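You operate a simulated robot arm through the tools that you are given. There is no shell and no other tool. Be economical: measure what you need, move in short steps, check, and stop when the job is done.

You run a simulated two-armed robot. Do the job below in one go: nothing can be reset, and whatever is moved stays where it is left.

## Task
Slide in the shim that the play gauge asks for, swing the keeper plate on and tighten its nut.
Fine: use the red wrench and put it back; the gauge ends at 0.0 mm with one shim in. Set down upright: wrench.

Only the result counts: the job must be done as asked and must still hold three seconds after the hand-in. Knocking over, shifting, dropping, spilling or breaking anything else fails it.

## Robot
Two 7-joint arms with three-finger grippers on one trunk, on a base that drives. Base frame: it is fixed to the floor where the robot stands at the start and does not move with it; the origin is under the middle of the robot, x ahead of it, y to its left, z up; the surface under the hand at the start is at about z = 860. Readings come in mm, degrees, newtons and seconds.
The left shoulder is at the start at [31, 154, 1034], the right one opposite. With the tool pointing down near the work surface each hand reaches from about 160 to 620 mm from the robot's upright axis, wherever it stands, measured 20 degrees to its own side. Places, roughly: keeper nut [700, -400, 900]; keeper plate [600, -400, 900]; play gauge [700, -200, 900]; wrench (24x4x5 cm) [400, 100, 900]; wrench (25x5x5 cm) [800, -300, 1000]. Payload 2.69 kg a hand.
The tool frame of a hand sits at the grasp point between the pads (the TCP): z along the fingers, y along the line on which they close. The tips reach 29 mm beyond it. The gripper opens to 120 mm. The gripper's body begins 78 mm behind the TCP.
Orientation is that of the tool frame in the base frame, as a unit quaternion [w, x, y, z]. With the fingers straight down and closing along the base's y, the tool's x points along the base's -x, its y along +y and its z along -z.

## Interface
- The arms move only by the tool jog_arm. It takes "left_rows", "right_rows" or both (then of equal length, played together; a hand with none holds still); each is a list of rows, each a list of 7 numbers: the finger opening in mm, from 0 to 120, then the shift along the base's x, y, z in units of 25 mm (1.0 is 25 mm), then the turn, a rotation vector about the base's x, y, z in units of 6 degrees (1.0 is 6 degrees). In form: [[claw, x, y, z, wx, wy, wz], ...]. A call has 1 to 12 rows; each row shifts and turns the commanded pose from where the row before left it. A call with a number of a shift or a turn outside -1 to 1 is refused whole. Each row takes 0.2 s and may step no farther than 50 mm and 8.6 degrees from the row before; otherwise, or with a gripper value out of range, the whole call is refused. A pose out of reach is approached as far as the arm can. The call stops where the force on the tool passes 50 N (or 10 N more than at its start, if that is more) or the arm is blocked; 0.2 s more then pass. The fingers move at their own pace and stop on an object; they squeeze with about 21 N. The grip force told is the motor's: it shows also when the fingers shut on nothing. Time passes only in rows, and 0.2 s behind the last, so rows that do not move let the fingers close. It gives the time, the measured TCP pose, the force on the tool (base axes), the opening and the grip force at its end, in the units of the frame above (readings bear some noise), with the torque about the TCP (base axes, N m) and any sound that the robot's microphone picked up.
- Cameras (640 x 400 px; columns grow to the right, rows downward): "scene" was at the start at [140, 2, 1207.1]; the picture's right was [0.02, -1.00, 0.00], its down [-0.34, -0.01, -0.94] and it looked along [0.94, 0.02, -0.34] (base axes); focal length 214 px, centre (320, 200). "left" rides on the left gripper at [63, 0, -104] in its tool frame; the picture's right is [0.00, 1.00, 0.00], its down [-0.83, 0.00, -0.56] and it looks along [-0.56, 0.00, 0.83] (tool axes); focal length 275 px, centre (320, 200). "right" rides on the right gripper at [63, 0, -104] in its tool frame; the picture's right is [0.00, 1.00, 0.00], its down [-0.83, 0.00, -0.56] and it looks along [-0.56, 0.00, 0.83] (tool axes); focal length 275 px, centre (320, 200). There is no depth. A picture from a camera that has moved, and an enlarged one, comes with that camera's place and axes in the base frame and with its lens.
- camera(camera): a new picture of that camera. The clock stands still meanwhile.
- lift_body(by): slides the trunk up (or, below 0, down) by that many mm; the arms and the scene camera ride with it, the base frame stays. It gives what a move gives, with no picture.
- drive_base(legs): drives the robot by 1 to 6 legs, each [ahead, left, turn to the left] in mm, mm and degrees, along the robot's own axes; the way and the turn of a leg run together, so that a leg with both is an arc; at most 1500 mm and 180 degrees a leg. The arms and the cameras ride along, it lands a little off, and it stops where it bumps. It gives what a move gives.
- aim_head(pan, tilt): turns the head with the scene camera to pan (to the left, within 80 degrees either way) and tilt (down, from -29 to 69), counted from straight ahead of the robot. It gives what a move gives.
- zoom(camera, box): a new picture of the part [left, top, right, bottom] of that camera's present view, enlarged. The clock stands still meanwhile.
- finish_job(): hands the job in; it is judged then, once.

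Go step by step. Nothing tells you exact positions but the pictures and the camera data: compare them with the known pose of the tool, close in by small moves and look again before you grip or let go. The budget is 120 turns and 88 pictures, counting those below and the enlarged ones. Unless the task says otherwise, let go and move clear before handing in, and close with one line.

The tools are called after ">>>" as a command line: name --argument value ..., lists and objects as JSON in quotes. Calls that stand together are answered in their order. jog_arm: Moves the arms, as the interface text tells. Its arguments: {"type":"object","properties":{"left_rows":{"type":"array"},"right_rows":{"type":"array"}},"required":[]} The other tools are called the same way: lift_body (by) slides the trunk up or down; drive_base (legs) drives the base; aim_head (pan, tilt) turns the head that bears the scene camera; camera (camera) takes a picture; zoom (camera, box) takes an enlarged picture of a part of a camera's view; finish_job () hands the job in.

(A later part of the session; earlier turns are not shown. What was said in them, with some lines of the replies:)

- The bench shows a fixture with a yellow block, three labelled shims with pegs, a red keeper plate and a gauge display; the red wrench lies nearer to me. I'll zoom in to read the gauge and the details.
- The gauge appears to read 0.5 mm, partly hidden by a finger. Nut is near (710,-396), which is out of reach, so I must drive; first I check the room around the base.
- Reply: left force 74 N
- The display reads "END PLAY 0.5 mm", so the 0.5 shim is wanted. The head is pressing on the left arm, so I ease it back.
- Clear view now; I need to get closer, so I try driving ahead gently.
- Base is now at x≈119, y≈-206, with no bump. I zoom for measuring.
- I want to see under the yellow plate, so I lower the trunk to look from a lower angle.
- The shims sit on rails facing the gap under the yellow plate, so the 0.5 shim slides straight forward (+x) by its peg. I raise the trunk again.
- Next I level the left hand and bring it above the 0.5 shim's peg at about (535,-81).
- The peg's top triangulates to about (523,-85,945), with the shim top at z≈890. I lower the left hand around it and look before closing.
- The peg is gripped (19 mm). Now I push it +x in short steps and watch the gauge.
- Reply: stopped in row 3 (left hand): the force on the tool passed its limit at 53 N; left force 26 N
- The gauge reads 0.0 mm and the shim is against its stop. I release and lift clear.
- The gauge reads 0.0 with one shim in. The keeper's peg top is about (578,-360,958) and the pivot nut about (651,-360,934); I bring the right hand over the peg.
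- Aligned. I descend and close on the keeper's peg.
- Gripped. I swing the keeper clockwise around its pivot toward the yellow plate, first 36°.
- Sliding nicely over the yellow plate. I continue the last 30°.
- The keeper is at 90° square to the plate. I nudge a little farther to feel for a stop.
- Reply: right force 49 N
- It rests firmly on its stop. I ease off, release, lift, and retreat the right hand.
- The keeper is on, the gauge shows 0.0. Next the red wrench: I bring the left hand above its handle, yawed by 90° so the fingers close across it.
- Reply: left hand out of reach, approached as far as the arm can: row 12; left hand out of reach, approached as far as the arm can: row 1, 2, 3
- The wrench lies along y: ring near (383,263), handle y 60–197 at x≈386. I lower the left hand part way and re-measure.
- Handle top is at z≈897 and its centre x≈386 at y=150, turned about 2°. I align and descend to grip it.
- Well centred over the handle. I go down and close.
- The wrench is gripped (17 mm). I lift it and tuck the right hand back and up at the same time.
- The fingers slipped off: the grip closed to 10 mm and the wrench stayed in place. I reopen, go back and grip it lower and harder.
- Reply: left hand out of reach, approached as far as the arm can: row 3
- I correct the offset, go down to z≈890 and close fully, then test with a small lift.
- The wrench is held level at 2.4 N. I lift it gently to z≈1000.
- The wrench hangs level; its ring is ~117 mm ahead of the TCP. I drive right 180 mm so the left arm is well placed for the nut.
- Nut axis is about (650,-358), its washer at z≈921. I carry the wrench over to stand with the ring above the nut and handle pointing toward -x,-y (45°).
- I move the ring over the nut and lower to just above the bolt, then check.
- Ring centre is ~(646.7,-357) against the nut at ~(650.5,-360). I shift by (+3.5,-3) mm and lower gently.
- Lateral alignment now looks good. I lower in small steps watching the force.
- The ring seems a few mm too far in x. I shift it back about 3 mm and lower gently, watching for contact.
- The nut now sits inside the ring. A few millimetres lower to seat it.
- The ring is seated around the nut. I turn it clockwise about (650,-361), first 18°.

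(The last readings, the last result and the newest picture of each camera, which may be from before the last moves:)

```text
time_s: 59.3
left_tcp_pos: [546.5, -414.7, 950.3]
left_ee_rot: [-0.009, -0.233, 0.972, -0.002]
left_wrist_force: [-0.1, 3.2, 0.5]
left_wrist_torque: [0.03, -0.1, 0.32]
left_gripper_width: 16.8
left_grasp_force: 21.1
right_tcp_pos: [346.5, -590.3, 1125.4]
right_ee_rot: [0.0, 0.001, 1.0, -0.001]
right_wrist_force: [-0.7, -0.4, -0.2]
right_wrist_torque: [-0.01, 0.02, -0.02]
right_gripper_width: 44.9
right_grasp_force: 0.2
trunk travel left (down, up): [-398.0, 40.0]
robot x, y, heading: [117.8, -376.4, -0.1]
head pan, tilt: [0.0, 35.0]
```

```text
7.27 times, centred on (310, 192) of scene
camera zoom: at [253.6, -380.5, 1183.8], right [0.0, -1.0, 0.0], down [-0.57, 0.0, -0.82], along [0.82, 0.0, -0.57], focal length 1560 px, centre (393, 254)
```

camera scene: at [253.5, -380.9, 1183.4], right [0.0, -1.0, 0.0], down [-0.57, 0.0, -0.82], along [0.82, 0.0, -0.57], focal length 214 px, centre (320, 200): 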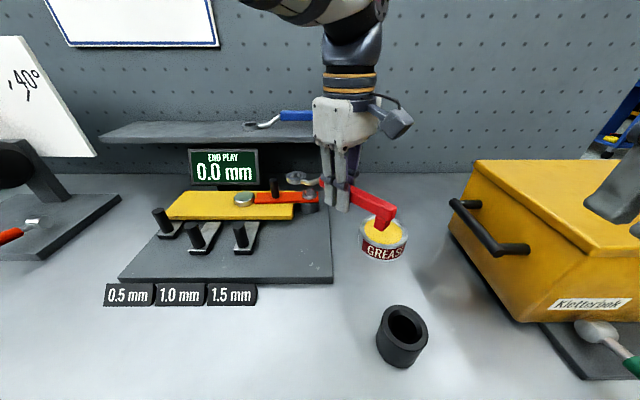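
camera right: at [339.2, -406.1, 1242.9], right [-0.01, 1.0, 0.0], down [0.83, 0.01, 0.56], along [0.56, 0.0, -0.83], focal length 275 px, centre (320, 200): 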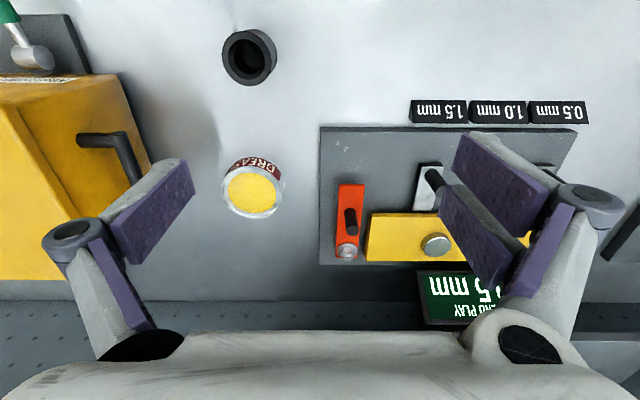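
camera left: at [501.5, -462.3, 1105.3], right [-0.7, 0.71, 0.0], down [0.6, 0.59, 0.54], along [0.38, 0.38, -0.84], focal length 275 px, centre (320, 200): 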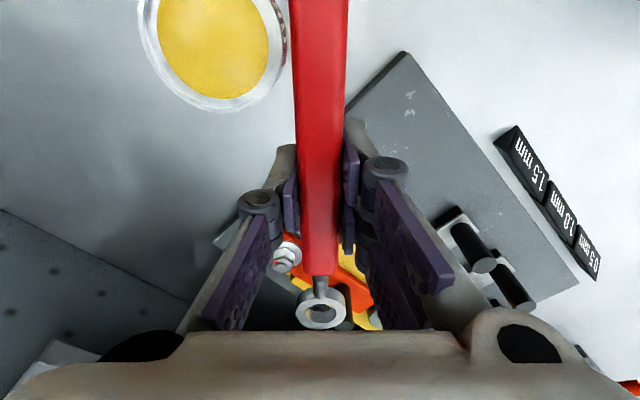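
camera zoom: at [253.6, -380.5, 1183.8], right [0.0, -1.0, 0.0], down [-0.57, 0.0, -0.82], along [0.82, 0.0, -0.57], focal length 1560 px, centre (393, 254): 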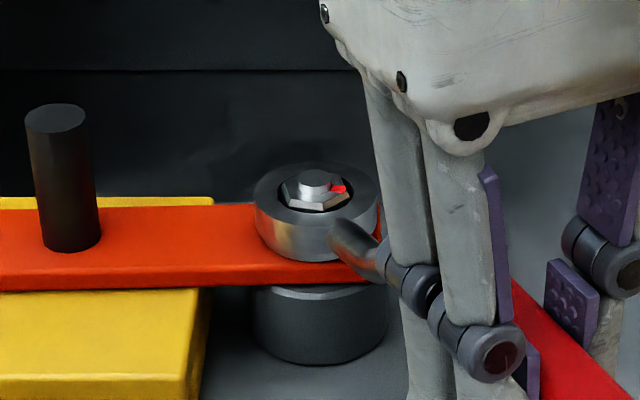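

The nut is starting to turn with the wrench. I continue clockwise.

>>> jog_arm --left_rows '[[0, -0.199, 0.446, 0, 0, 0, -1], [0, -0.151, 0.464, 0, 0, 0, -1], [0, -0.102, 0.477, 0, 0, 0, -1], [0, -0.051, 0.485, 0, 0, 0, -1]]'

>>> zoom --camera "scene" --box '[270, 160, 350, 225]'

```text
time_s: 60.3
left_tcp_pos: [534.2, -366.6, 951.4]
left_ee_rot: [-0.01, -0.025, 1.0, 0.001]
left_wrist_force: [-3.4, 3.2, -3.5]
left_wrist_torque: [0.01, 0.34, 0.51]
left_gripper_width: 17.4
left_grasp_force: 20.7
right_tcp_pos: [345.1, -589.9, 1125.7]
right_ee_rot: [0.0, 0.001, 1.0, -0.002]
right_wrist_force: [0.1, 0.0, -0.4]
right_wrist_torque: [-0.01, 0.01, -0.05]
right_gripper_width: 45.0
right_grasp_force: 0.0
trunk travel left (down, up): [-398.0, 40.0]
robot x, y, heading: [118.3, -378.6, -0.2]
head pan, tilt: [0.0, 35.0]
```

```text
6.15 times, centred on (310, 192) of scene
camera zoom: at [253.5, -380.4, 1183.2], right [0.0, -1.0, 0.0], down [-0.57, 0.0, -0.82], along [0.82, 0.0, -0.57], focal length 1320 px, centre (382, 246)
```

zoom: 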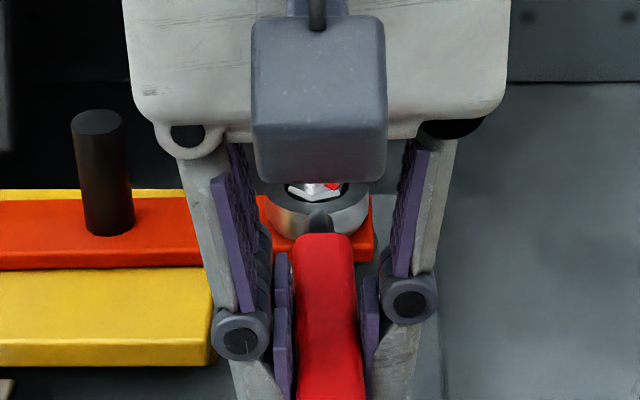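

>>> jog_arm --left_rows '[[0, 0, 0.487, 0, 0, 0, -1], [0, 0.051, 0.485, 0, 0, 0, -1]]'

>>> zoom --camera "left" --box '[240, 220, 400, 340]'

>>> zoom --camera "scene" --box '[220, 140, 360, 250]'

```text
time_s: 60.9
left_tcp_pos: [535.1, -343.0, 951.5]
left_ee_rot: [-0.008, 0.08, 0.997, 0.001]
left_wrist_force: [-0.3, 0.9, -1.2]
left_wrist_torque: [-0.02, 0.1, 0.28]
left_gripper_width: 17.1
left_grasp_force: 20.9
right_tcp_pos: [345.7, -589.4, 1126.3]
right_ee_rot: [0.001, 0.002, 1.0, -0.001]
right_wrist_force: [0.7, 0.6, 0.7]
right_wrist_torque: [0.02, 0.02, 0.01]
right_gripper_width: 45.0
right_grasp_force: 0.1
trunk travel left (down, up): [-398.0, 40.0]
robot x, y, heading: [119.5, -383.4, -0.4]
head pan, tilt: [0.0, 35.0]
```

```text
3.33 times, centred on (320, 280) of left
camera zoom: at [473.8, -332.2, 1056.0], right [0.16, 0.99, 0.0], down [0.83, -0.14, 0.54], along [0.53, -0.09, -0.84], focal length 918 px, centre (320, -67)
```

zoom: 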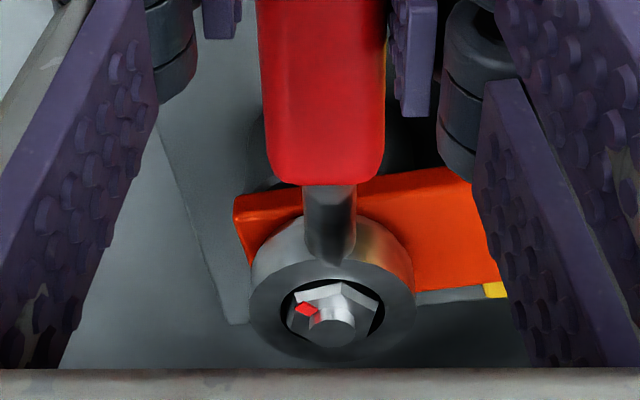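

```text
3.64 times, centred on (290, 195) of scene
camera zoom: at [253.6, -380.7, 1183.4], right [0.0, -1.0, 0.0], down [-0.57, 0.0, -0.82], along [0.82, 0.0, -0.57], focal length 780 px, centre (429, 218)
```

zoom: 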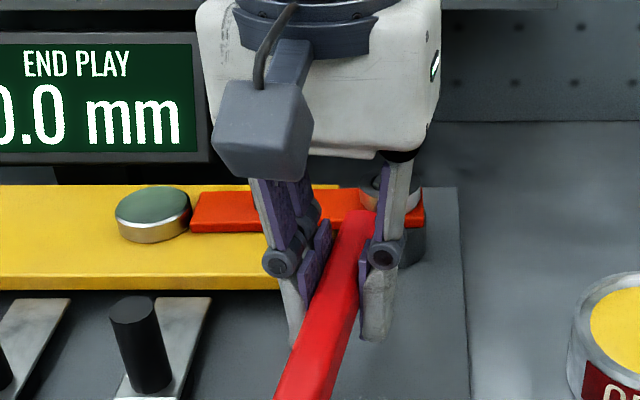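

The nut turns with the wrench (its red mark has moved about 50°). I continue the stroke another 18°.

>>> jog_arm --left_rows '[[0, 0.102, 0.477, 0, 0, 0, -1], [0, 0.151, 0.464, 0, 0, 0, -1], [0, 0.199, 0.446, 0, 0, 0, -1]]'

>>> zoom --camera "left" --box '[240, 220, 400, 340]'

>>> zoom --camera "scene" --box '[220, 140, 360, 250]'

```text
time_s: 61.7
left_tcp_pos: [541.5, -318.8, 951.0]
left_ee_rot: [-0.009, 0.237, 0.972, 0.001]
left_wrist_force: [-5.2, -36.4, -5.3]
left_wrist_torque: [-0.38, -0.22, 0.47]
left_gripper_width: 21.2
left_grasp_force: 20.6
right_tcp_pos: [345.3, -595.9, 1125.4]
right_ee_rot: [0.0, 0.002, 1.0, 0.002]
right_wrist_force: [0.1, 0.6, 0.3]
right_wrist_torque: [-0.02, -0.01, -0.01]
right_gripper_width: 45.0
right_grasp_force: 0.1
trunk travel left (down, up): [-398.0, 40.0]
robot x, y, heading: [120.8, -382.3, -0.1]
head pan, tilt: [0.0, 35.0]
```

```text
3.33 times, centred on (320, 280) of left
camera zoom: at [487.3, -289.0, 1056.5], right [0.46, 0.89, 0.0], down [0.75, -0.39, 0.54], along [0.48, -0.25, -0.84], focal length 918 px, centre (320, -67)
```

zoom: 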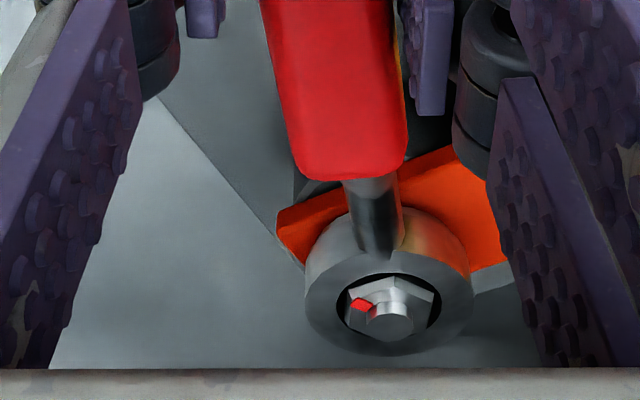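

```text
3.64 times, centred on (290, 195) of scene
camera zoom: at [252.9, -385.8, 1183.3], right [-0.01, -1.0, 0.0], down [-0.57, 0.01, -0.82], along [0.82, 0.0, -0.57], focal length 780 px, centre (429, 218)
```

zoom: 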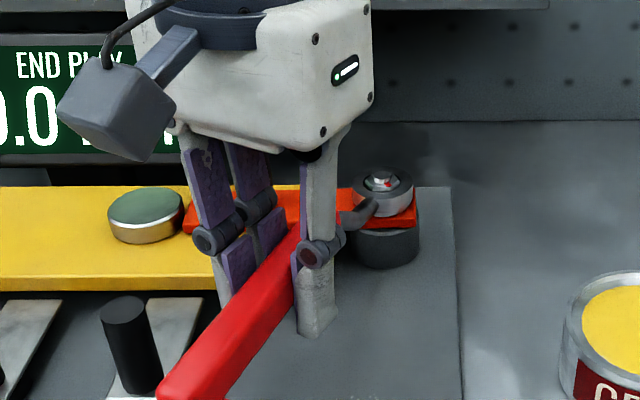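

Resistance rose to 36 N: either the nut is tight or the handle touches the 1.5 shim peg. I look before going on.

>>> zoom --camera "scene" --box '[200, 180, 320, 270]'

```text
4.44 times, centred on (260, 225) of scene
camera zoom: at [252.9, -385.8, 1183.3], right [-0.01, -1.0, 0.0], down [-0.57, 0.01, -0.82], along [0.82, 0.0, -0.57], focal length 953 px, centre (587, 89)
```

zoom: 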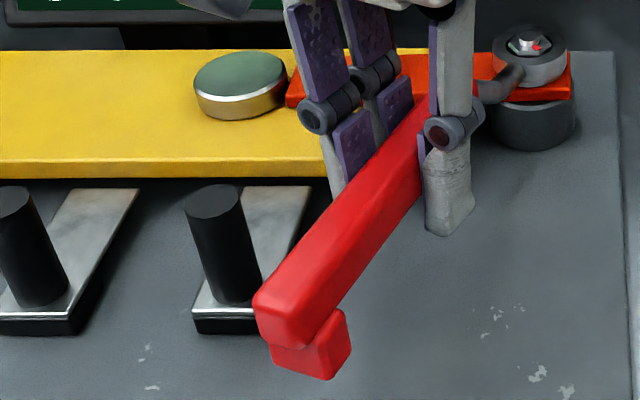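

The handle is clear of the pegs (about 45 mm), so the resistance is the nut going tight. I push a little more to confirm it no longer turns.

>>> jog_arm --left_rows '[[0, 0.1, 0.2, 0, 0, 0, -0.3], [0, 0.1, 0.2, 0, 0, 0, -0.3]]'

>>> zoom --camera "left" --box '[240, 220, 400, 340]'

```text
time_s: 62.3
left_tcp_pos: [550.1, -297.2, 951.4]
left_ee_rot: [-0.01, 0.264, 0.965, 0.004]
left_wrist_force: [0.2, -0.6, -1.5]
left_wrist_torque: [0.05, -0.02, 0.02]
left_gripper_width: 17.0
left_grasp_force: 20.4
right_tcp_pos: [347.0, -589.5, 1126.3]
right_ee_rot: [0.0, 0.002, 1.0, 0.0]
right_wrist_force: [0.0, -0.3, 0.4]
right_wrist_torque: [0.05, 0.02, 0.02]
right_gripper_width: 45.0
right_grasp_force: 0.0
trunk travel left (down, up): [-398.0, 40.0]
robot x, y, heading: [114.5, -380.0, -0.2]
head pan, tilt: [0.0, 35.0]
```

```text
3.33 times, centred on (320, 280) of left
camera zoom: at [496.4, -266.6, 1057.0], right [0.51, 0.86, 0.0], down [0.72, -0.43, 0.54], along [0.46, -0.27, -0.84], focal length 918 px, centre (320, -67)
```

zoom: 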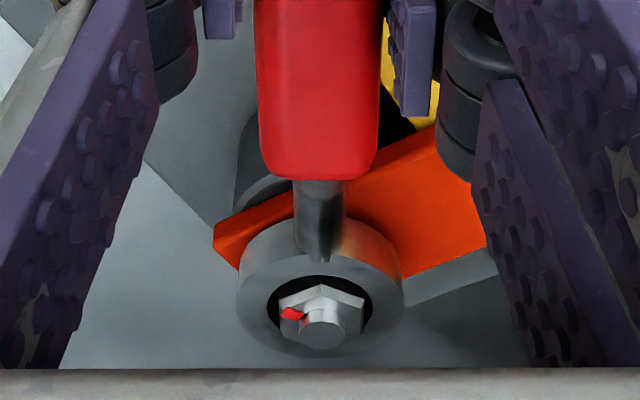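

The resistance suddenly gave and the nut moved further, to about 76° in all. The 1.5 peg is now only ~10 mm from the handle, so I lift the ring off, swing back, and inspect before another stroke.

>>> jog_arm --left_rows '[[0, 0, 0, 0.4, 0, 0, 0], [0, 0, 0, 0.4, 0, 0, 0], [0, 0, 0, 0.4, 0, 0, 0], [0, -0.2, -0.45, 0, 0, 0, 1], [0, -0.15, -0.46, 0, 0, 0, 1], [0, -0.1, -0.48, 0, 0, 0, 1], [0, -0.4, -0.48, 0, 0, 0, 1], [0, -0.4, -0.48, 0, 0, 0, 1], [0, -0.4, -0.48, 0, 0, 0, 1], [0, 0, 0, 0, 0, 0, 0]]'

>>> camera --camera "left"

>>> zoom --camera "scene" --box '[260, 150, 360, 230]'

```text
time_s: 64.5
left_tcp_pos: [507.3, -369.9, 981.0]
left_ee_rot: [-0.01, -0.047, 0.999, 0.001]
left_wrist_force: [-0.3, 0.8, -1.7]
left_wrist_torque: [-0.02, -0.01, 0.02]
left_gripper_width: 16.9
left_grasp_force: 21.2
right_tcp_pos: [345.2, -589.6, 1125.6]
right_ee_rot: [0.0, 0.002, 1.0, 0.0]
right_wrist_force: [0.0, -0.1, 0.5]
right_wrist_torque: [0.02, 0.0, 0.0]
right_gripper_width: 44.8
right_grasp_force: 0.0
trunk travel left (down, up): [-398.0, 40.0]
robot x, y, heading: [116.6, -378.2, -0.1]
head pan, tilt: [0.0, 35.0]
```

```text
17 pictures are left
camera left: at [447.1, -376.0, 1086.9], right [-0.09, 1.0, 0.0], down [0.84, 0.07, 0.54], along [0.54, 0.05, -0.84], focal length 275 px, centre (320, 200)
```

left: 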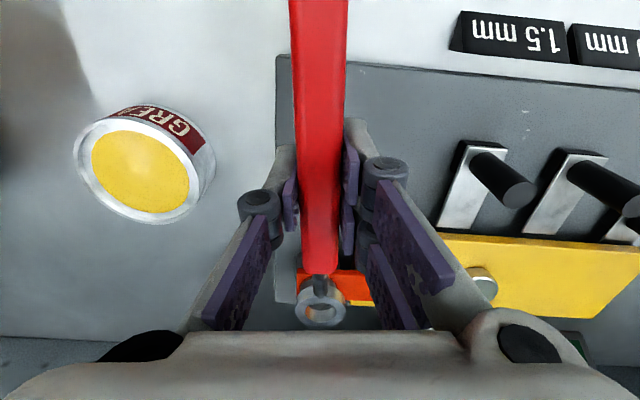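

```text
5.00 times, centred on (310, 190) of scene
camera zoom: at [253.7, -380.8, 1183.3], right [0.0, -1.0, 0.0], down [-0.57, 0.0, -0.82], along [0.82, 0.0, -0.57], focal length 1072 px, centre (370, 250)
```

zoom: 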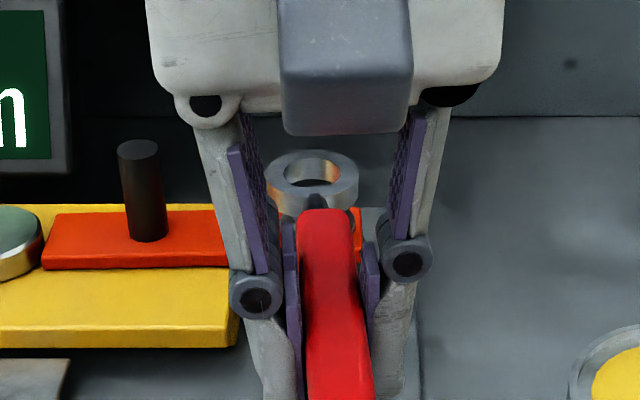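

I reposition to 60° back from where the stroke ended (handle angle ~207.6°), so the hex lines up again, and re-seat from above.

>>> jog_arm --left_rows '[[0, 0.32, -0.36, 0, 0, 0, 0.74], [0, 0.32, -0.36, 0, 0, 0, 0.74], [0, 0.32, -0.36, 0, 0, 0, 0.74], [0, 0.32, -0.36, 0, 0, 0, 0.74], [0, 0.31, -0.36, 0, 0, 0, 0.74], [0, 0, 0, -0.2, 0, 0, 0], [0, 0, 0, -0.2, 0, 0, 0], [0, 0, 0, -0.2, 0, 0, 0], [0, 0, 0, 0, 0, 0, 0]]'

>>> zoom --camera "scene" --box '[280, 165, 340, 220]'

```text
time_s: 66.5
left_tcp_pos: [550.1, -414.2, 966.5]
left_ee_rot: [-0.01, -0.239, 0.971, -0.003]
left_wrist_force: [1.0, 0.1, -1.5]
left_wrist_torque: [0.0, -0.01, -0.02]
left_gripper_width: 16.9
left_grasp_force: 20.8
right_tcp_pos: [346.4, -590.3, 1125.2]
right_ee_rot: [0.0, 0.002, 1.0, 0.0]
right_wrist_force: [-0.3, 0.2, 0.7]
right_wrist_torque: [0.01, -0.03, 0.0]
right_gripper_width: 45.1
right_grasp_force: 0.0
trunk travel left (down, up): [-398.0, 40.0]
robot x, y, heading: [117.7, -383.6, -0.5]
head pan, tilt: [0.0, 35.0]
```

```text
7.27 times, centred on (310, 192) of scene
camera zoom: at [252.2, -390.4, 1181.0], right [-0.11, -0.99, 0.0], down [-0.59, 0.07, -0.8], along [0.8, -0.09, -0.6], focal length 1560 px, centre (393, 254)
```

zoom: 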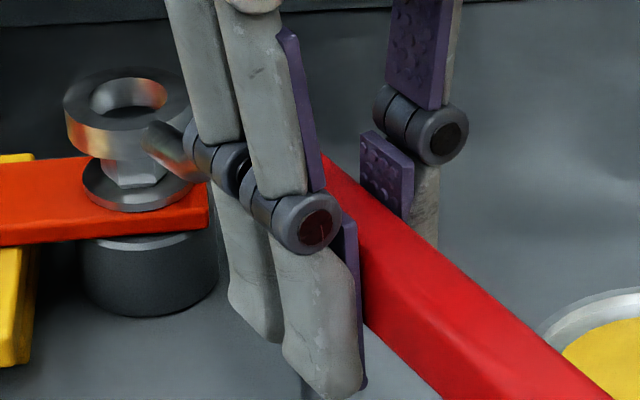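

The arm has nudged the head, so I pan the head away to the right, and check the ring again.

>>> aim_head --pan -25 --tilt 35

>>> camera --camera "scene"

```text
time_s: 67.4
left_tcp_pos: [548.2, -415.0, 966.3]
left_ee_rot: [-0.009, -0.238, 0.971, -0.001]
left_wrist_force: [-0.9, -0.2, -2.1]
left_wrist_torque: [0.01, -0.04, 0.0]
left_gripper_width: 16.8
left_grasp_force: 21.1
right_tcp_pos: [345.3, -591.0, 1125.9]
right_ee_rot: [0.0, 0.002, 1.0, 0.0]
right_wrist_force: [0.2, 0.2, -0.2]
right_wrist_torque: [0.02, -0.01, -0.01]
right_gripper_width: 45.2
right_grasp_force: 0.0
trunk travel left (down, up): [-398.0, 40.0]
robot x, y, heading: [116.3, -378.8, 0.1]
head pan, tilt: [-25.0, 35.0]
```

```text
14 pictures are left
camera scene: at [245.3, -417.9, 1183.3], right [-0.43, -0.91, 0.0], down [-0.52, 0.24, -0.82], along [0.74, -0.35, -0.57], focal length 214 px, centre (320, 200)
```

scene: 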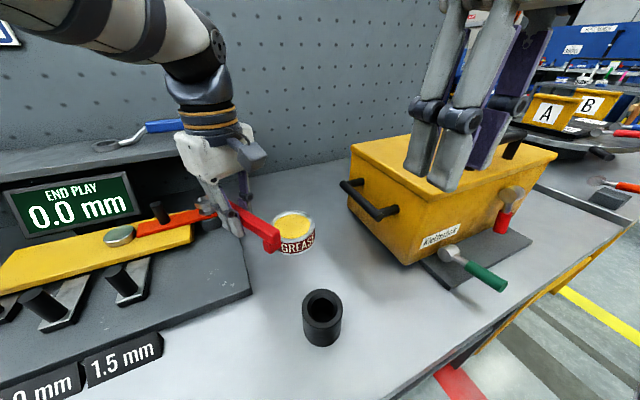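

The head is clear. I lower the ring onto the nut.

>>> jog_arm --left_rows '[[0, -0.04, 0, -0.2, 0, 0, 0], [0, 0, 0, -0.2, 0, 0, 0], [0, 0, 0, -0.2, 0, 0, 0], [0, 0, 0, 0, 0, 0, 0]]'

>>> zoom --camera "left" --box '[240, 220, 400, 340]'

```text
time_s: 68.4
left_tcp_pos: [548.5, -414.5, 952.6]
left_ee_rot: [-0.008, -0.238, 0.971, -0.003]
left_wrist_force: [2.1, 0.3, 8.9]
left_wrist_torque: [-0.04, 0.09, -0.13]
left_gripper_width: 17.0
left_grasp_force: 21.0
right_tcp_pos: [345.9, -590.1, 1126.7]
right_ee_rot: [0.001, 0.002, 1.0, -0.001]
right_wrist_force: [-0.2, -0.2, 0.2]
right_wrist_torque: [0.01, 0.01, 0.01]
right_gripper_width: 44.8
right_grasp_force: 0.0
trunk travel left (down, up): [-398.0, 40.0]
robot x, y, heading: [119.3, -383.1, -0.2]
head pan, tilt: [-25.0, 35.0]
```

```text
3.33 times, centred on (320, 280) of left
camera zoom: at [493.0, -442.3, 1057.7], right [-0.46, 0.89, 0.0], down [0.75, 0.39, 0.54], along [0.48, 0.25, -0.84], focal length 918 px, centre (320, -67)
```

zoom: 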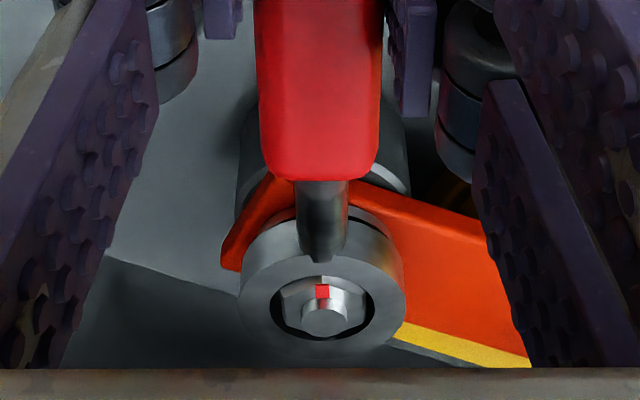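

Seated again, the mark now at ~207°. Second stroke, with the head out of the way: first 24°.

>>> jog_arm --left_rows '[[0, -0.199, 0.446, 0.05, 0, 0, -1], [0, -0.151, 0.464, 0, 0, 0, -1], [0, -0.102, 0.477, 0, 0, 0, -1], [0, -0.051, 0.485, 0, 0, 0, -1]]'

>>> zoom --camera "left" --box '[240, 220, 400, 340]'

```text
time_s: 69.0
left_tcp_pos: [542.4, -396.9, 954.2]
left_ee_rot: [-0.007, -0.147, 0.989, -0.009]
left_wrist_force: [-0.8, 4.8, -2.9]
left_wrist_torque: [0.06, 0.22, 0.5]
left_gripper_width: 17.5
left_grasp_force: 20.3
right_tcp_pos: [344.9, -588.7, 1126.5]
right_ee_rot: [0.0, 0.002, 1.0, -0.003]
right_wrist_force: [-0.5, 0.9, 1.5]
right_wrist_torque: [-0.14, -0.04, 0.0]
right_gripper_width: 45.1
right_grasp_force: 0.1
trunk travel left (down, up): [-398.0, 40.0]
robot x, y, heading: [120.6, -384.8, -0.4]
head pan, tilt: [-25.0, 35.0]
stopped in row 2 (left hand): the force on the tool passed its limit at 52 N (the readings are from after the stop); the commanded pose is now the measured one
```

```text
3.33 times, centred on (320, 280) of left
camera zoom: at [482.4, -412.6, 1058.8], right [-0.29, 0.96, -0.02], down [0.8, 0.25, 0.54], along [0.52, 0.14, -0.84], focal length 918 px, centre (320, -67)
```

zoom: 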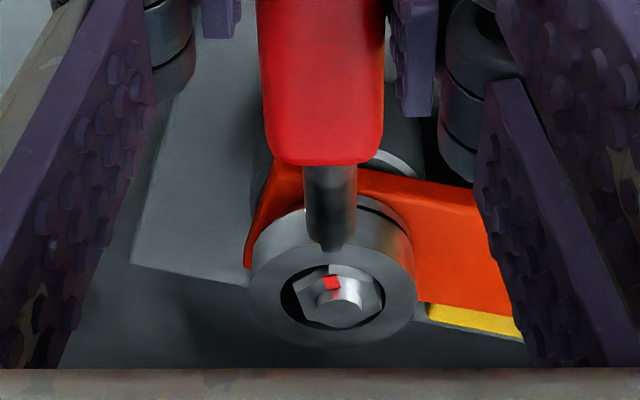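

It stopped at 52 N after only ~10°, so the nut feels tight. I push once more, slower, to confirm.

>>> jog_arm --left_rows '[[0, -0.07, 0.235, 0, 0, 0, -0.5], [0, -0.06, 0.235, 0, 0, 0, -0.5], [0, -0.05, 0.238, 0, 0, 0, -0.5], [0, -0.04, 0.24, 0, 0, 0, -0.5]]'

```text
time_s: 70.0
left_tcp_pos: [537.4, -375.7, 955.8]
left_ee_rot: [-0.007, -0.042, 0.999, -0.008]
left_wrist_force: [-2.9, 5.3, -1.6]
left_wrist_torque: [0.19, -0.02, 0.74]
left_gripper_width: 18.1
left_grasp_force: 20.7
right_tcp_pos: [345.5, -591.0, 1125.8]
right_ee_rot: [0.0, 0.003, 1.0, -0.001]
right_wrist_force: [0.0, 0.5, -0.2]
right_wrist_torque: [0.01, 0.02, -0.01]
right_gripper_width: 44.9
right_grasp_force: 0.1
trunk travel left (down, up): [-398.0, 40.0]
robot x, y, heading: [120.0, -379.4, -0.2]
head pan, tilt: [-25.0, 35.0]
```

>>> zoom --camera "left" --box '[240, 220, 400, 340]'

```text
3.33 times, centred on (320, 280) of left
camera zoom: at [475.8, -378.9, 1059.3], right [-0.08, 1.0, -0.02], down [0.84, 0.08, 0.54], along [0.54, 0.03, -0.84], focal length 918 px, centre (320, -67)
```

zoom: 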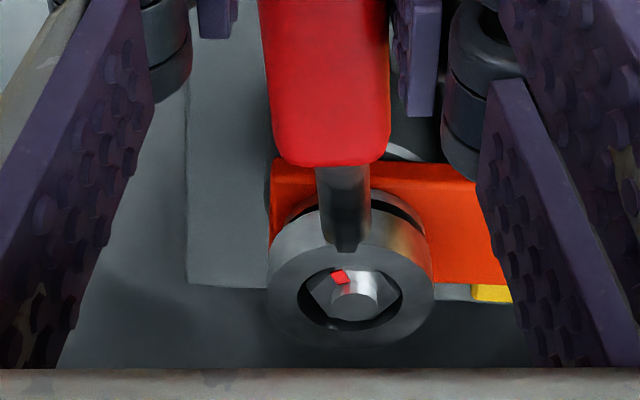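

The nut keeps turning with the wrench after the stick. I continue the stroke, pressing down slightly to stay seated.

>>> jog_arm --left_rows '[[0, -0.05, 0.485, -0.08, 0, 0, -1], [0, 0, 0.487, -0.06, 0, 0, -1], [0, 0.051, 0.485, 0, 0, 0, -1]]'

```text
time_s: 70.7
left_tcp_pos: [538.9, -360.5, 953.4]
left_ee_rot: [-0.001, 0.096, 0.995, -0.019]
left_wrist_force: [4.7, -33.7, 1.5]
left_wrist_torque: [0.07, 0.19, 0.54]
left_gripper_width: 24.1
left_grasp_force: 21.2
right_tcp_pos: [344.9, -596.6, 1125.0]
right_ee_rot: [0.0, 0.006, 1.0, 0.001]
right_wrist_force: [-0.3, -0.5, 0.1]
right_wrist_torque: [-0.06, -0.02, 0.0]
right_gripper_width: 45.0
right_grasp_force: 0.1
trunk travel left (down, up): [-398.0, 40.0]
robot x, y, heading: [118.8, -383.5, -0.5]
head pan, tilt: [-25.0, 35.0]
stopped in row 3 (left hand): the force on the tool passed its limit at 54 N (the readings are from after the stop); the commanded pose is now the measured one
```

Again a firm stall (54 N, about 6 N·m). I hold a moment to see whether the nut creeps or truly holds, and look.

>>> jog_arm --left_rows '[[0, 0, 0, 0, 0, 0, 0], [0, 0, 0, 0, 0, 0, 0], [0, 0, 0, 0, 0, 0, 0]]'

>>> zoom --camera "left" --box '[240, 220, 400, 340]'

```text
time_s: 71.5
left_tcp_pos: [538.0, -359.6, 954.7]
left_ee_rot: [-0.002, 0.096, 0.995, -0.017]
left_wrist_force: [7.5, -43.0, 5.2]
left_wrist_torque: [0.01, -0.16, 0.58]
left_gripper_width: 23.8
left_grasp_force: 21.0
right_tcp_pos: [346.8, -597.6, 1124.9]
right_ee_rot: [-0.001, 0.005, 1.0, 0.002]
right_wrist_force: [-1.1, -1.1, 0.0]
right_wrist_torque: [0.0, 0.02, 0.01]
right_gripper_width: 44.9
right_grasp_force: 0.1
trunk travel left (down, up): [-398.0, 40.0]
robot x, y, heading: [117.4, -382.3, -0.7]
head pan, tilt: [-25.0, 35.0]
```

```text
3.33 times, centred on (320, 280) of left
camera zoom: at [476.8, -344.2, 1057.1], right [0.19, 0.98, -0.03], down [0.82, -0.14, 0.56], along [0.54, -0.14, -0.83], focal length 918 px, centre (320, -67)
```

zoom: 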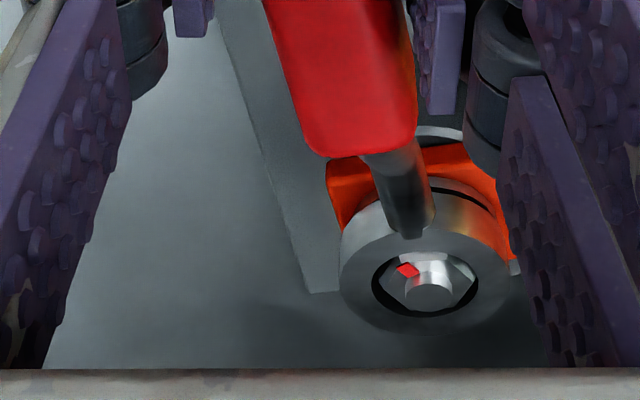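

The nut holds 43 N steadily with its mark unchanged from the earlier stalls: it is tight. I unload the wrench, realign the hand with the handle, and lift the ring off.

>>> jog_arm --left_rows '[[0, -0.03, -0.12, 0, 0.1, 0, 0.8], [0, -0.05, -0.12, 0, 0.1, 0, 0.8], [0, -0.05, -0.13, 0, 0.12, 0, 0.8], [0, 0, 0, 0, 0, 0, 0]]'

>>> camera --camera "left"

```text
time_s: 72.5
left_tcp_pos: [534.7, -363.7, 953.1]
left_ee_rot: [-0.003, -0.031, 1.0, 0.003]
left_wrist_force: [8.5, -23.0, 1.7]
left_wrist_torque: [-0.33, 0.03, -0.38]
left_gripper_width: 17.5
left_grasp_force: 20.4
right_tcp_pos: [346.6, -595.8, 1125.3]
right_ee_rot: [0.0, 0.004, 1.0, 0.001]
right_wrist_force: [0.8, 0.0, 0.5]
right_wrist_torque: [0.02, -0.02, -0.01]
right_gripper_width: 45.0
right_grasp_force: 0.0
trunk travel left (down, up): [-398.0, 40.0]
robot x, y, heading: [121.5, -384.8, -0.6]
head pan, tilt: [-25.0, 35.0]
```

```text
9 pictures are left
camera left: at [472.9, -368.1, 1057.5], right [-0.06, 1.0, 0.0], down [0.83, 0.05, 0.55], along [0.55, 0.04, -0.83], focal length 275 px, centre (320, 200)
```

left: 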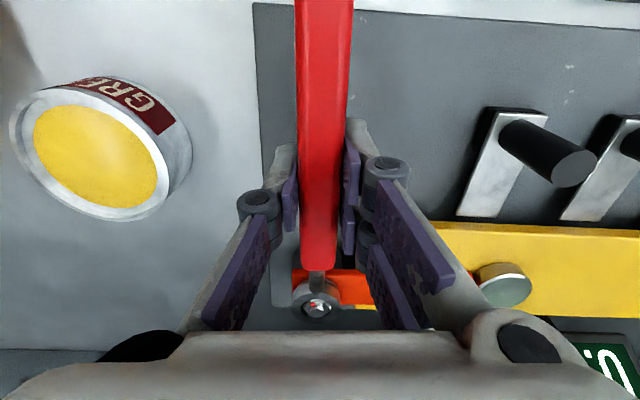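

>>> jog_arm --left_rows '[[0, 0, -0.12, 0, 0, 0, 0], [0, 0, -0.08, 0, 0, 0, 0], [0, 0, 0, 0, 0, 0, 0]]'

```text
time_s: 73.3
left_tcp_pos: [536.0, -366.3, 952.6]
left_ee_rot: [-0.001, -0.032, 0.999, 0.002]
left_wrist_force: [11.9, -1.0, 11.2]
left_wrist_torque: [0.03, -0.22, -0.24]
left_gripper_width: 17.0
left_grasp_force: 20.6
right_tcp_pos: [345.7, -592.9, 1125.5]
right_ee_rot: [0.001, 0.004, 1.0, 0.0]
right_wrist_force: [0.3, 0.4, -0.2]
right_wrist_torque: [0.01, -0.01, 0.04]
right_gripper_width: 45.1
right_grasp_force: 0.0
trunk travel left (down, up): [-398.0, 40.0]
robot x, y, heading: [120.3, -381.4, -0.4]
head pan, tilt: [-25.0, 35.0]
```

>>> jog_arm --left_rows '[[0, 0.08, 0, 0.1, 0, 0, 0], [0, 0, 0, 0.3, 0, 0, 0], [0, 0, 0, 0.3, 0, 0, 0], [0, 0, 0, 0.3, 0, 0, 0], [0, 0, 0, 0.4, 0, 0, 0], [0, 0, 0, 0.4, 0, 0, 0], [0, 0, 0, 0, 0, 0, 0]]'

>>> zoom --camera "left" --box '[220, 150, 420, 340]'

```text
time_s: 74.9
left_tcp_pos: [537.1, -366.9, 996.8]
left_ee_rot: [-0.003, -0.031, 1.0, 0.0]
left_wrist_force: [0.2, 0.7, -1.9]
left_wrist_torque: [0.05, -0.02, 0.02]
left_gripper_width: 17.3
left_grasp_force: 21.5
right_tcp_pos: [345.7, -593.5, 1125.3]
right_ee_rot: [0.0, 0.004, 1.0, 0.0]
right_wrist_force: [0.4, -1.0, -0.3]
right_wrist_torque: [0.02, 0.01, 0.01]
right_gripper_width: 45.0
right_grasp_force: 0.0
trunk travel left (down, up): [-398.0, 40.0]
robot x, y, heading: [120.3, -382.2, -0.6]
head pan, tilt: [-25.0, 35.0]
```

```text
2.11 times, centred on (320, 245) of left
camera zoom: at [474.4, -371.0, 1100.9], right [-0.06, 1.0, 0.0], down [0.83, 0.05, 0.55], along [0.55, 0.03, -0.83], focal length 580 px, centre (320, 105)
```

zoom: 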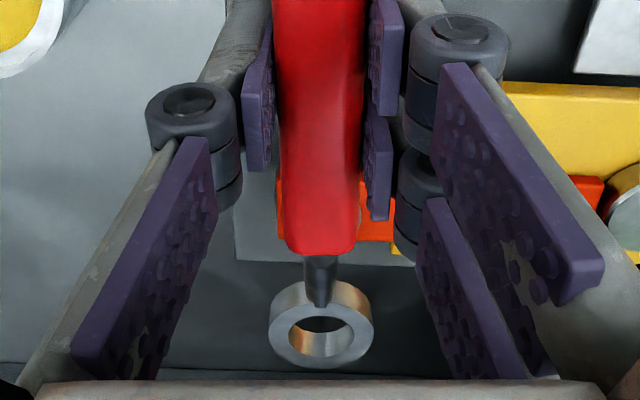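

The wrench is off the nut and still held level. I retract it toward me first.

>>> jog_arm --left_rows '[[0, -0.5, 0, 0.2, 0, 0, 0], [0, -0.87, 0, 0, 0, 0, 0], [0, -0.87, 0, 0, 0, 0, 0], [0, -0.87, 0, 0, 0, 0, 0], [0, -0.87, 0, 0, 0, 0, 0], [0, -0.87, 0, 0, 0, 0, 0], [0, -0.3, 0.5, 0, 0, 0, 0.5], [0, 0, 0.9, 0, 0, 0, 0.8], [0, 0, 0.9, 0, 0, 0, 0.8], [0, 0, 0.9, 0, 0, 0, 0.8], [0, 0, 0.9, 0, 0, 0, 0.8], [0, 0, 0.9, 0, 0, 0, 0.8]]'

>>> jog_arm --left_rows '[[0, 0, 0.9, -0.2, 0, 0, 0.8], [0, 0, 0.9, 0, 0, 0, 0.8], [0, 0, 0.9, 0, 0, 0, 0.8], [0, 0, 0.9, 0, 0, 0, 0.8], [0, 0, 0.9, 0, 0, 0, 0.8], [0, 0, 0.9, 0, 0, 0, 0.8], [0, 0, 0.9, 0, 0, 0, 0.8], [0, 0, 0.9, 0, 0, 0, 0.6], [0, 0, 0.6, 0, 0, 0, 0], [0, 0, 0, 0, 0, 0, 0]]'

>>> drive_base --legs '[[0, 176, 0.5]]'

>>> aim_head --pan 20 --tilt 40

>>> camera --camera "scene"

```text
time_s: 77.5
left_tcp_pos: [406.2, -241.3, 1001.6]
left_ee_rot: [-0.002, -0.264, 0.964, 0.001]
left_wrist_force: [0.3, 0.0, -1.2]
left_wrist_torque: [-0.01, -0.01, 0.01]
left_gripper_width: 16.8
left_grasp_force: 21.0
right_tcp_pos: [345.7, -591.4, 1126.5]
right_ee_rot: [0.0, 0.004, 1.0, -0.001]
right_wrist_force: [-0.5, 0.1, -0.4]
right_wrist_torque: [0.01, 0.0, -0.01]
right_gripper_width: 45.1
right_grasp_force: 0.0
trunk travel left (down, up): [-398.0, 40.0]
robot x, y, heading: [119.2, -381.2, -0.6]
head pan, tilt: [-25.0, 35.0]
```

```text
time_s: 79.7
left_tcp_pos: [407.8, -45.4, 997.3]
left_ee_rot: [-0.003, -0.558, 0.83, 0.0]
left_wrist_force: [0.4, -0.6, -1.6]
left_wrist_torque: [0.01, -0.01, 0.0]
left_gripper_width: 17.1
left_grasp_force: 21.0
right_tcp_pos: [345.4, -592.9, 1125.5]
right_ee_rot: [0.001, 0.004, 1.0, 0.0]
right_wrist_force: [0.7, 0.7, 0.4]
right_wrist_torque: [-0.01, 0.0, -0.01]
right_gripper_width: 45.0
right_grasp_force: 0.0
trunk travel left (down, up): [-398.0, 40.0]
robot x, y, heading: [119.8, -380.9, -0.4]
head pan, tilt: [-25.0, 35.0]
```

```text
time_s: 81.7
left_tcp_pos: [404.0, 137.0, 996.5]
left_ee_rot: [-0.002, -0.562, 0.827, -0.001]
left_wrist_force: [0.5, 0.1, -2.9]
left_wrist_torque: [0.02, -0.02, 0.01]
left_gripper_width: 17.2
left_grasp_force: 21.3
right_tcp_pos: [348.5, -410.9, 1126.3]
right_ee_rot: [0.0, -0.002, 1.0, 0.0]
right_wrist_force: [0.4, -0.1, -0.1]
right_wrist_torque: [0.0, -0.01, -0.04]
right_gripper_width: 45.1
right_grasp_force: 0.0
trunk travel left (down, up): [-398.0, 40.0]
robot x, y, heading: [118.3, -200.5, 0.1]
head pan, tilt: [-25.0, 35.0]
```

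```text
time_s: 82.9
left_tcp_pos: [403.4, 136.1, 997.0]
left_ee_rot: [-0.003, -0.562, 0.827, 0.0]
left_wrist_force: [0.4, 0.5, -1.5]
left_wrist_torque: [-0.01, -0.02, -0.04]
left_gripper_width: 16.7
left_grasp_force: 21.1
right_tcp_pos: [348.5, -410.3, 1127.5]
right_ee_rot: [0.0, -0.002, 1.0, 0.0]
right_wrist_force: [0.4, 0.4, 0.3]
right_wrist_torque: [-0.05, -0.02, 0.0]
right_gripper_width: 45.1
right_grasp_force: 0.0
trunk travel left (down, up): [-398.0, 40.0]
robot x, y, heading: [118.1, -203.4, -0.1]
head pan, tilt: [20.0, 40.0]
```

```text
7 pictures are left
camera scene: at [246.5, -172.3, 1175.8], right [0.34, -0.94, 0.0], down [-0.6, -0.22, -0.77], along [0.72, 0.26, -0.64], focal length 214 px, centre (320, 200)
```

scene: 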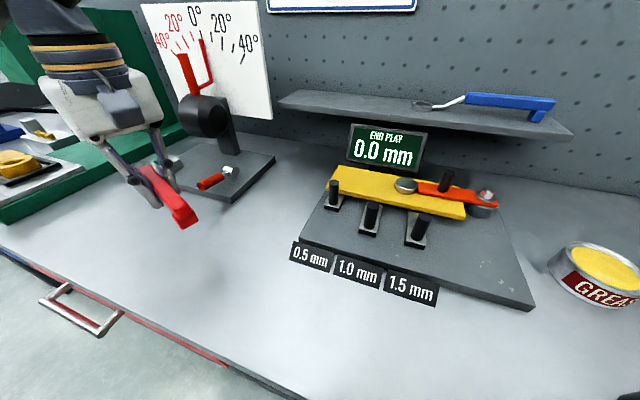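

All is in place at the fixture. Now I carry the wrench back over its original spot (386,148) with the original yaw, and descend most of the way.

>>> jog_arm --left_rows '[[0, -0.17, 0.12, -0.5, 0, 0, 0.8], [0, -0.17, 0.12, -0.5, 0, 0, 0.8], [0, -0.17, 0.12, -0.5, 0, 0, 0.8], [0, -0.17, 0.12, -0.5, 0, 0, 0.8], [0, 0, 0, -0.5, 0, 0, 0.8], [0, 0, 0, -0.5, 0, 0, 0], [0, 0, 0, -0.5, 0, 0, 0], [0, 0, 0, 0, 0, 0, 0]]'

>>> zoom --camera "scene" --box '[60, 100, 240, 260]'

```text
time_s: 84.7
left_tcp_pos: [385.8, 150.6, 910.3]
left_ee_rot: [0.002, 0.721, -0.692, 0.001]
left_wrist_force: [1.1, 0.6, -1.5]
left_wrist_torque: [0.03, -0.04, 0.0]
left_gripper_width: 17.0
left_grasp_force: 20.8
right_tcp_pos: [349.6, -410.2, 1126.1]
right_ee_rot: [0.0, -0.001, 1.0, 0.001]
right_wrist_force: [0.6, -0.1, -0.9]
right_wrist_torque: [-0.01, -0.02, 0.01]
right_gripper_width: 45.2
right_grasp_force: 0.0
trunk travel left (down, up): [-398.0, 40.0]
robot x, y, heading: [121.5, -204.2, 0.1]
head pan, tilt: [20.0, 40.0]
```

```text
2.50 times, centred on (150, 180) of scene
camera zoom: at [246.5, -172.3, 1175.8], right [0.34, -0.94, 0.0], down [-0.6, -0.22, -0.77], along [0.72, 0.26, -0.64], focal length 536 px, centre (745, 250)
```

zoom: 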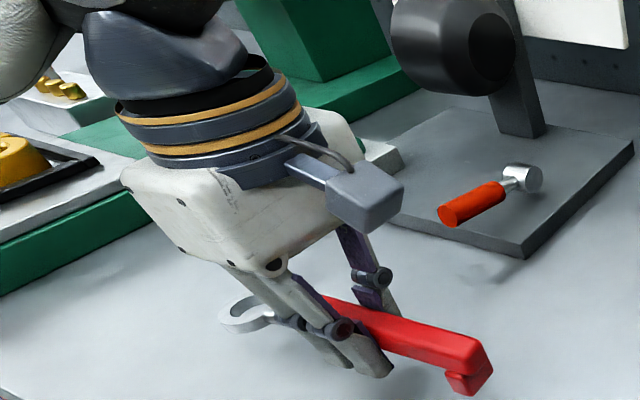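

Looks level and over its spot. I lower gently until it touches.

>>> jog_arm --left_rows '[[0, 0, -0.08, -0.25, 0, 0, 0], [0, 0, 0, -0.25, 0, 0, 0], [0, 0, 0, -0.15, 0, 0, 0], [0, 0, 0, 0, 0, 0, 0]]'

```text
time_s: 85.7
left_tcp_pos: [387.1, 147.7, 893.7]
left_ee_rot: [0.003, 0.722, -0.692, 0.0]
left_wrist_force: [-0.3, -0.5, -2.2]
left_wrist_torque: [-0.02, 0.01, -0.01]
left_gripper_width: 17.0
left_grasp_force: 21.1
right_tcp_pos: [346.9, -410.7, 1126.2]
right_ee_rot: [0.0, -0.002, 1.0, 0.0]
right_wrist_force: [0.3, -0.5, -0.2]
right_wrist_torque: [0.01, 0.03, 0.01]
right_gripper_width: 44.9
right_grasp_force: 0.1
trunk travel left (down, up): [-398.0, 40.0]
robot x, y, heading: [118.6, -204.5, 0.0]
head pan, tilt: [20.0, 40.0]
```

>>> jog_arm --left_rows '[[0, 0, 0, -0.06, 0, 0, 0], [0, 0, 0, -0.06, 0, 0, 0], [0, 0, 0, 0, 0, 0, 0]]'

>>> zoom --camera "scene" --box '[100, 160, 220, 250]'

```text
time_s: 86.5
left_tcp_pos: [386.8, 147.7, 891.9]
left_ee_rot: [0.0, 0.722, -0.692, 0.002]
left_wrist_force: [4.6, 2.3, 18.9]
left_wrist_torque: [0.07, -0.08, 0.01]
left_gripper_width: 17.1
left_grasp_force: 20.9
right_tcp_pos: [346.3, -412.0, 1125.0]
right_ee_rot: [0.001, -0.003, 1.0, 0.0]
right_wrist_force: [1.3, -0.1, 0.1]
right_wrist_torque: [0.01, 0.0, 0.0]
right_gripper_width: 45.2
right_grasp_force: 0.1
trunk travel left (down, up): [-398.0, 40.0]
robot x, y, heading: [120.4, -201.6, 0.0]
head pan, tilt: [20.0, 40.0]
```

```text
4.44 times, centred on (160, 205) of scene
camera zoom: at [246.1, -172.9, 1176.1], right [0.34, -0.94, 0.0], down [-0.6, -0.22, -0.77], along [0.72, 0.26, -0.64], focal length 953 px, centre (1031, 178)
```

zoom: 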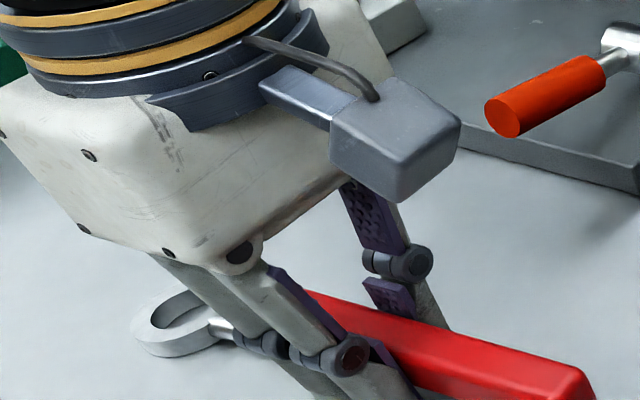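

The wrench is down on the bench (19 N contact). I relieve the pressure, open and rise straight up.

>>> jog_arm --left_rows '[[0, 0, 0, 0.04, 0, 0, 0], [30, 0, 0, 0, 0, 0, 0], [50, 0, 0, 0, 0, 0, 0], [50, 0, 0, 0, 0, 0, 0], [50, 0, 0, 0.5, 0, 0, 0], [50, 0, 0, 0.8, 0, 0, 0], [50, 0, 0, 0.8, 0, 0, 0], [50, 0, 0, 0.8, 0, 0, 0], [50, 0, 0, 0.8, 0, 0, 0], [50, 0, 0, 0, 0, 0, 0]]'

>>> camera --camera "scene"

>>> zoom --camera "scene" --box '[310, 110, 530, 260]'

```text
time_s: 88.7
left_tcp_pos: [387.3, 147.2, 983.6]
left_ee_rot: [0.003, 0.722, -0.692, -0.001]
left_wrist_force: [-0.3, -0.1, 0.6]
left_wrist_torque: [-0.01, 0.01, -0.01]
left_gripper_width: 49.9
left_grasp_force: 0.0
right_tcp_pos: [348.8, -409.8, 1125.9]
right_ee_rot: [0.0, -0.002, 1.0, -0.001]
right_wrist_force: [0.5, -1.0, -0.1]
right_wrist_torque: [0.03, 0.01, -0.04]
right_gripper_width: 45.2
right_grasp_force: 0.2
trunk travel left (down, up): [-398.0, 40.0]
robot x, y, heading: [119.6, -204.2, 0.1]
head pan, tilt: [20.0, 40.0]
```

```text
4 pictures are left
camera scene: at [246.5, -172.3, 1175.8], right [0.34, -0.94, 0.0], down [-0.6, -0.22, -0.77], along [0.72, 0.26, -0.64], focal length 214 px, centre (320, 200)
```

scene: 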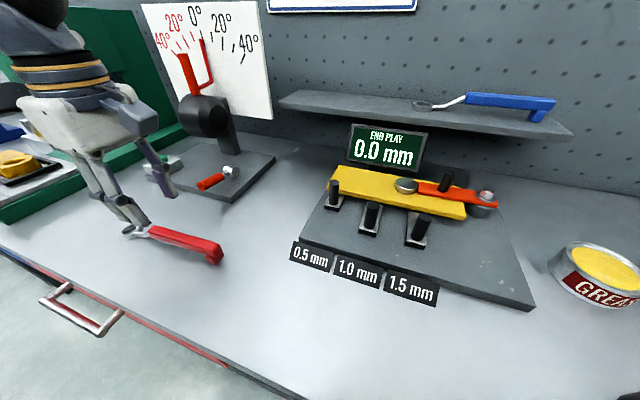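

```text
2.67 times, centred on (420, 185) of scene
camera zoom: at [246.5, -172.3, 1175.8], right [0.34, -0.94, 0.0], down [-0.6, -0.22, -0.77], along [0.72, 0.26, -0.64], focal length 572 px, centre (53, 240)
```

zoom: 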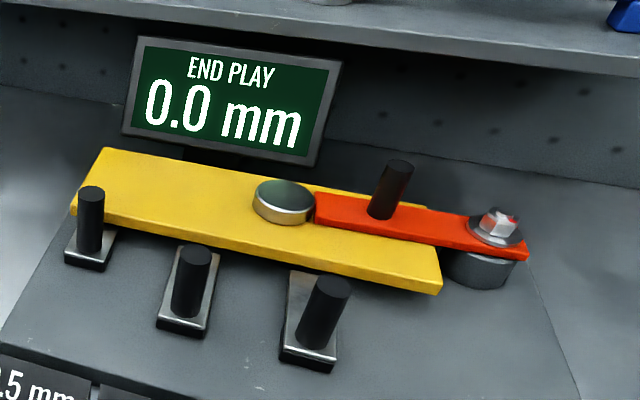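

The wrench is upright on its spot and the gauge shows 0.0 mm. One last close look at the nut's mark.

>>> zoom --camera "scene" --box '[460, 170, 510, 220]'

```text
8.00 times, centred on (485, 195) of scene
camera zoom: at [246.5, -172.3, 1175.8], right [0.34, -0.94, 0.0], down [-0.6, -0.22, -0.77], along [0.72, 0.26, -0.64], focal length 1716 px, centre (-1000, 240)
```

zoom: 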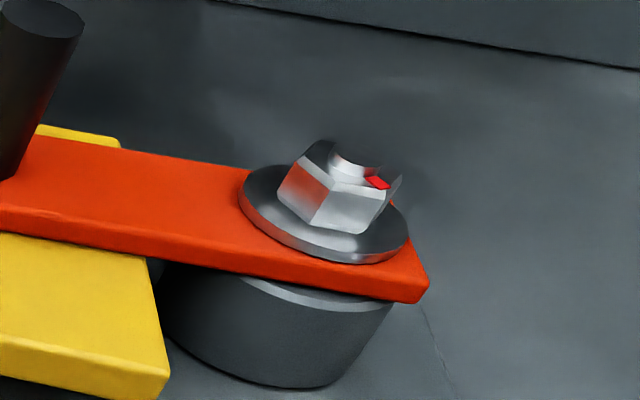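

The mark's angle is hard to judge from here, so I bring the right hand's camera to the same overhead viewpoint as before the tightening and compare.

>>> jog_arm --right_rows '[[45, 0.84, 0.17, -0.1, 0, 0, 0], [45, 0.84, 0.17, -0.1, 0, 0, 0], [45, 0.84, 0.17, -0.1, 0, 0, 0], [45, 0.84, 0.17, -0.4, 0, 0, 0], [45, 0.84, 0.17, -0.4, 0, 0, 0], [45, 0.84, 0.17, -0.4, 0, 0, 0], [45, 0.84, 0.17, -0.4, 0, 0, 0], [45, 0.84, 0.17, -0.4, 0, 0, 0], [45, 0.84, 0.17, -0.4, 0, 0, 0], [45, 0.84, 0.17, -0.5, 0, 0, 0], [45, 0.8, 0.17, -0.5, 0, 0, 0], [45, 0, 0, 0, 0, 0, 0]]'

>>> zoom --camera "right" --box '[280, 160, 360, 220]'

```text
time_s: 91.3
left_tcp_pos: [388.0, 146.4, 983.6]
left_ee_rot: [0.003, 0.722, -0.692, 0.001]
left_wrist_force: [-0.2, -0.2, 0.2]
left_wrist_torque: [-0.01, 0.0, 0.02]
left_gripper_width: 49.8
left_grasp_force: 0.0
right_tcp_pos: [577.9, -365.0, 1034.4]
right_ee_rot: [0.001, -0.002, 1.0, 0.0]
right_wrist_force: [-1.5, -0.1, 0.3]
right_wrist_torque: [-0.01, 0.0, 0.0]
right_gripper_width: 45.2
right_grasp_force: 0.0
trunk travel left (down, up): [-398.0, 40.0]
robot x, y, heading: [117.1, -201.2, 0.4]
head pan, tilt: [20.0, 40.0]
```

```text
6.67 times, centred on (320, 190) of right
camera zoom: at [515.2, -366.4, 1137.7], right [-0.01, 1.0, 0.0], down [0.83, 0.01, 0.56], along [0.56, 0.0, -0.83], focal length 1835 px, centre (320, 267)
```

zoom: 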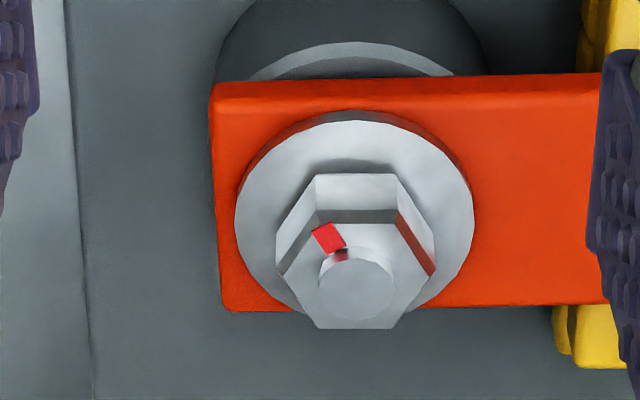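

From overhead, the mark now points to ~210°, against ~302° before. The nut has turned about 90° clockwise and did not move in the second stroke, so it is fully tight. I retreat the right hand clear.

>>> jog_arm --right_rows '[[45, -0.3, 0, 0.6, 0, 0, 0], [45, -0.8, -0.1, 0.6, 0, 0, 0], [45, -0.84, -0.2, 0.6, 0, 0, 0], [45, -0.84, -0.2, 0.6, 0, 0, 0], [45, -0.84, -0.2, 0.4, 0, 0, 0], [45, -0.84, -0.2, 0.4, 0, 0, 0], [45, -0.84, -0.2, 0.2, 0, 0, 0], [45, -0.84, -0.2, 0, 0, 0, 0], [45, -0.84, -0.2, 0, 0, 0, 0], [45, 0, 0, 0, 0, 0, 0]]'

>>> camera --camera "scene"

```text
time_s: 93.5
left_tcp_pos: [388.1, 147.9, 983.1]
left_ee_rot: [0.003, 0.722, -0.692, 0.002]
left_wrist_force: [-0.2, -0.1, 0.2]
left_wrist_torque: [0.01, 0.02, 0.03]
left_gripper_width: 50.0
left_grasp_force: 0.0
right_tcp_pos: [402.6, -402.2, 1122.4]
right_ee_rot: [0.0, -0.002, 1.0, -0.001]
right_wrist_force: [0.3, 0.4, -0.4]
right_wrist_torque: [-0.04, -0.01, 0.03]
right_gripper_width: 45.0
right_grasp_force: 0.0
trunk travel left (down, up): [-398.0, 40.0]
robot x, y, heading: [117.3, -201.4, 0.2]
head pan, tilt: [20.0, 40.0]
```

```text
0 pictures are left
camera scene: at [246.6, -172.2, 1175.8], right [0.34, -0.94, 0.0], down [-0.6, -0.22, -0.77], along [0.72, 0.26, -0.64], focal length 214 px, centre (320, 200)
```

scene: 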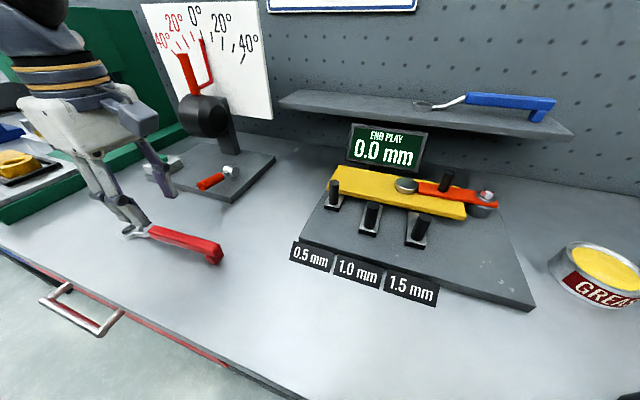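

Everything is in its final state: gauge at 0.0 mm, one shim in, keeper on and nut tight. The red wrench is upright in its place and both hands are clear, so I hand in.

>>> finish_job

```text
The job is handed in.
```

The 0.5 mm shim is in and the gauge reads 0.0 mm. The keeper is swung on, its nut was tightened about 90° clockwise until it stalled, and the red wrench is back upright in its place.
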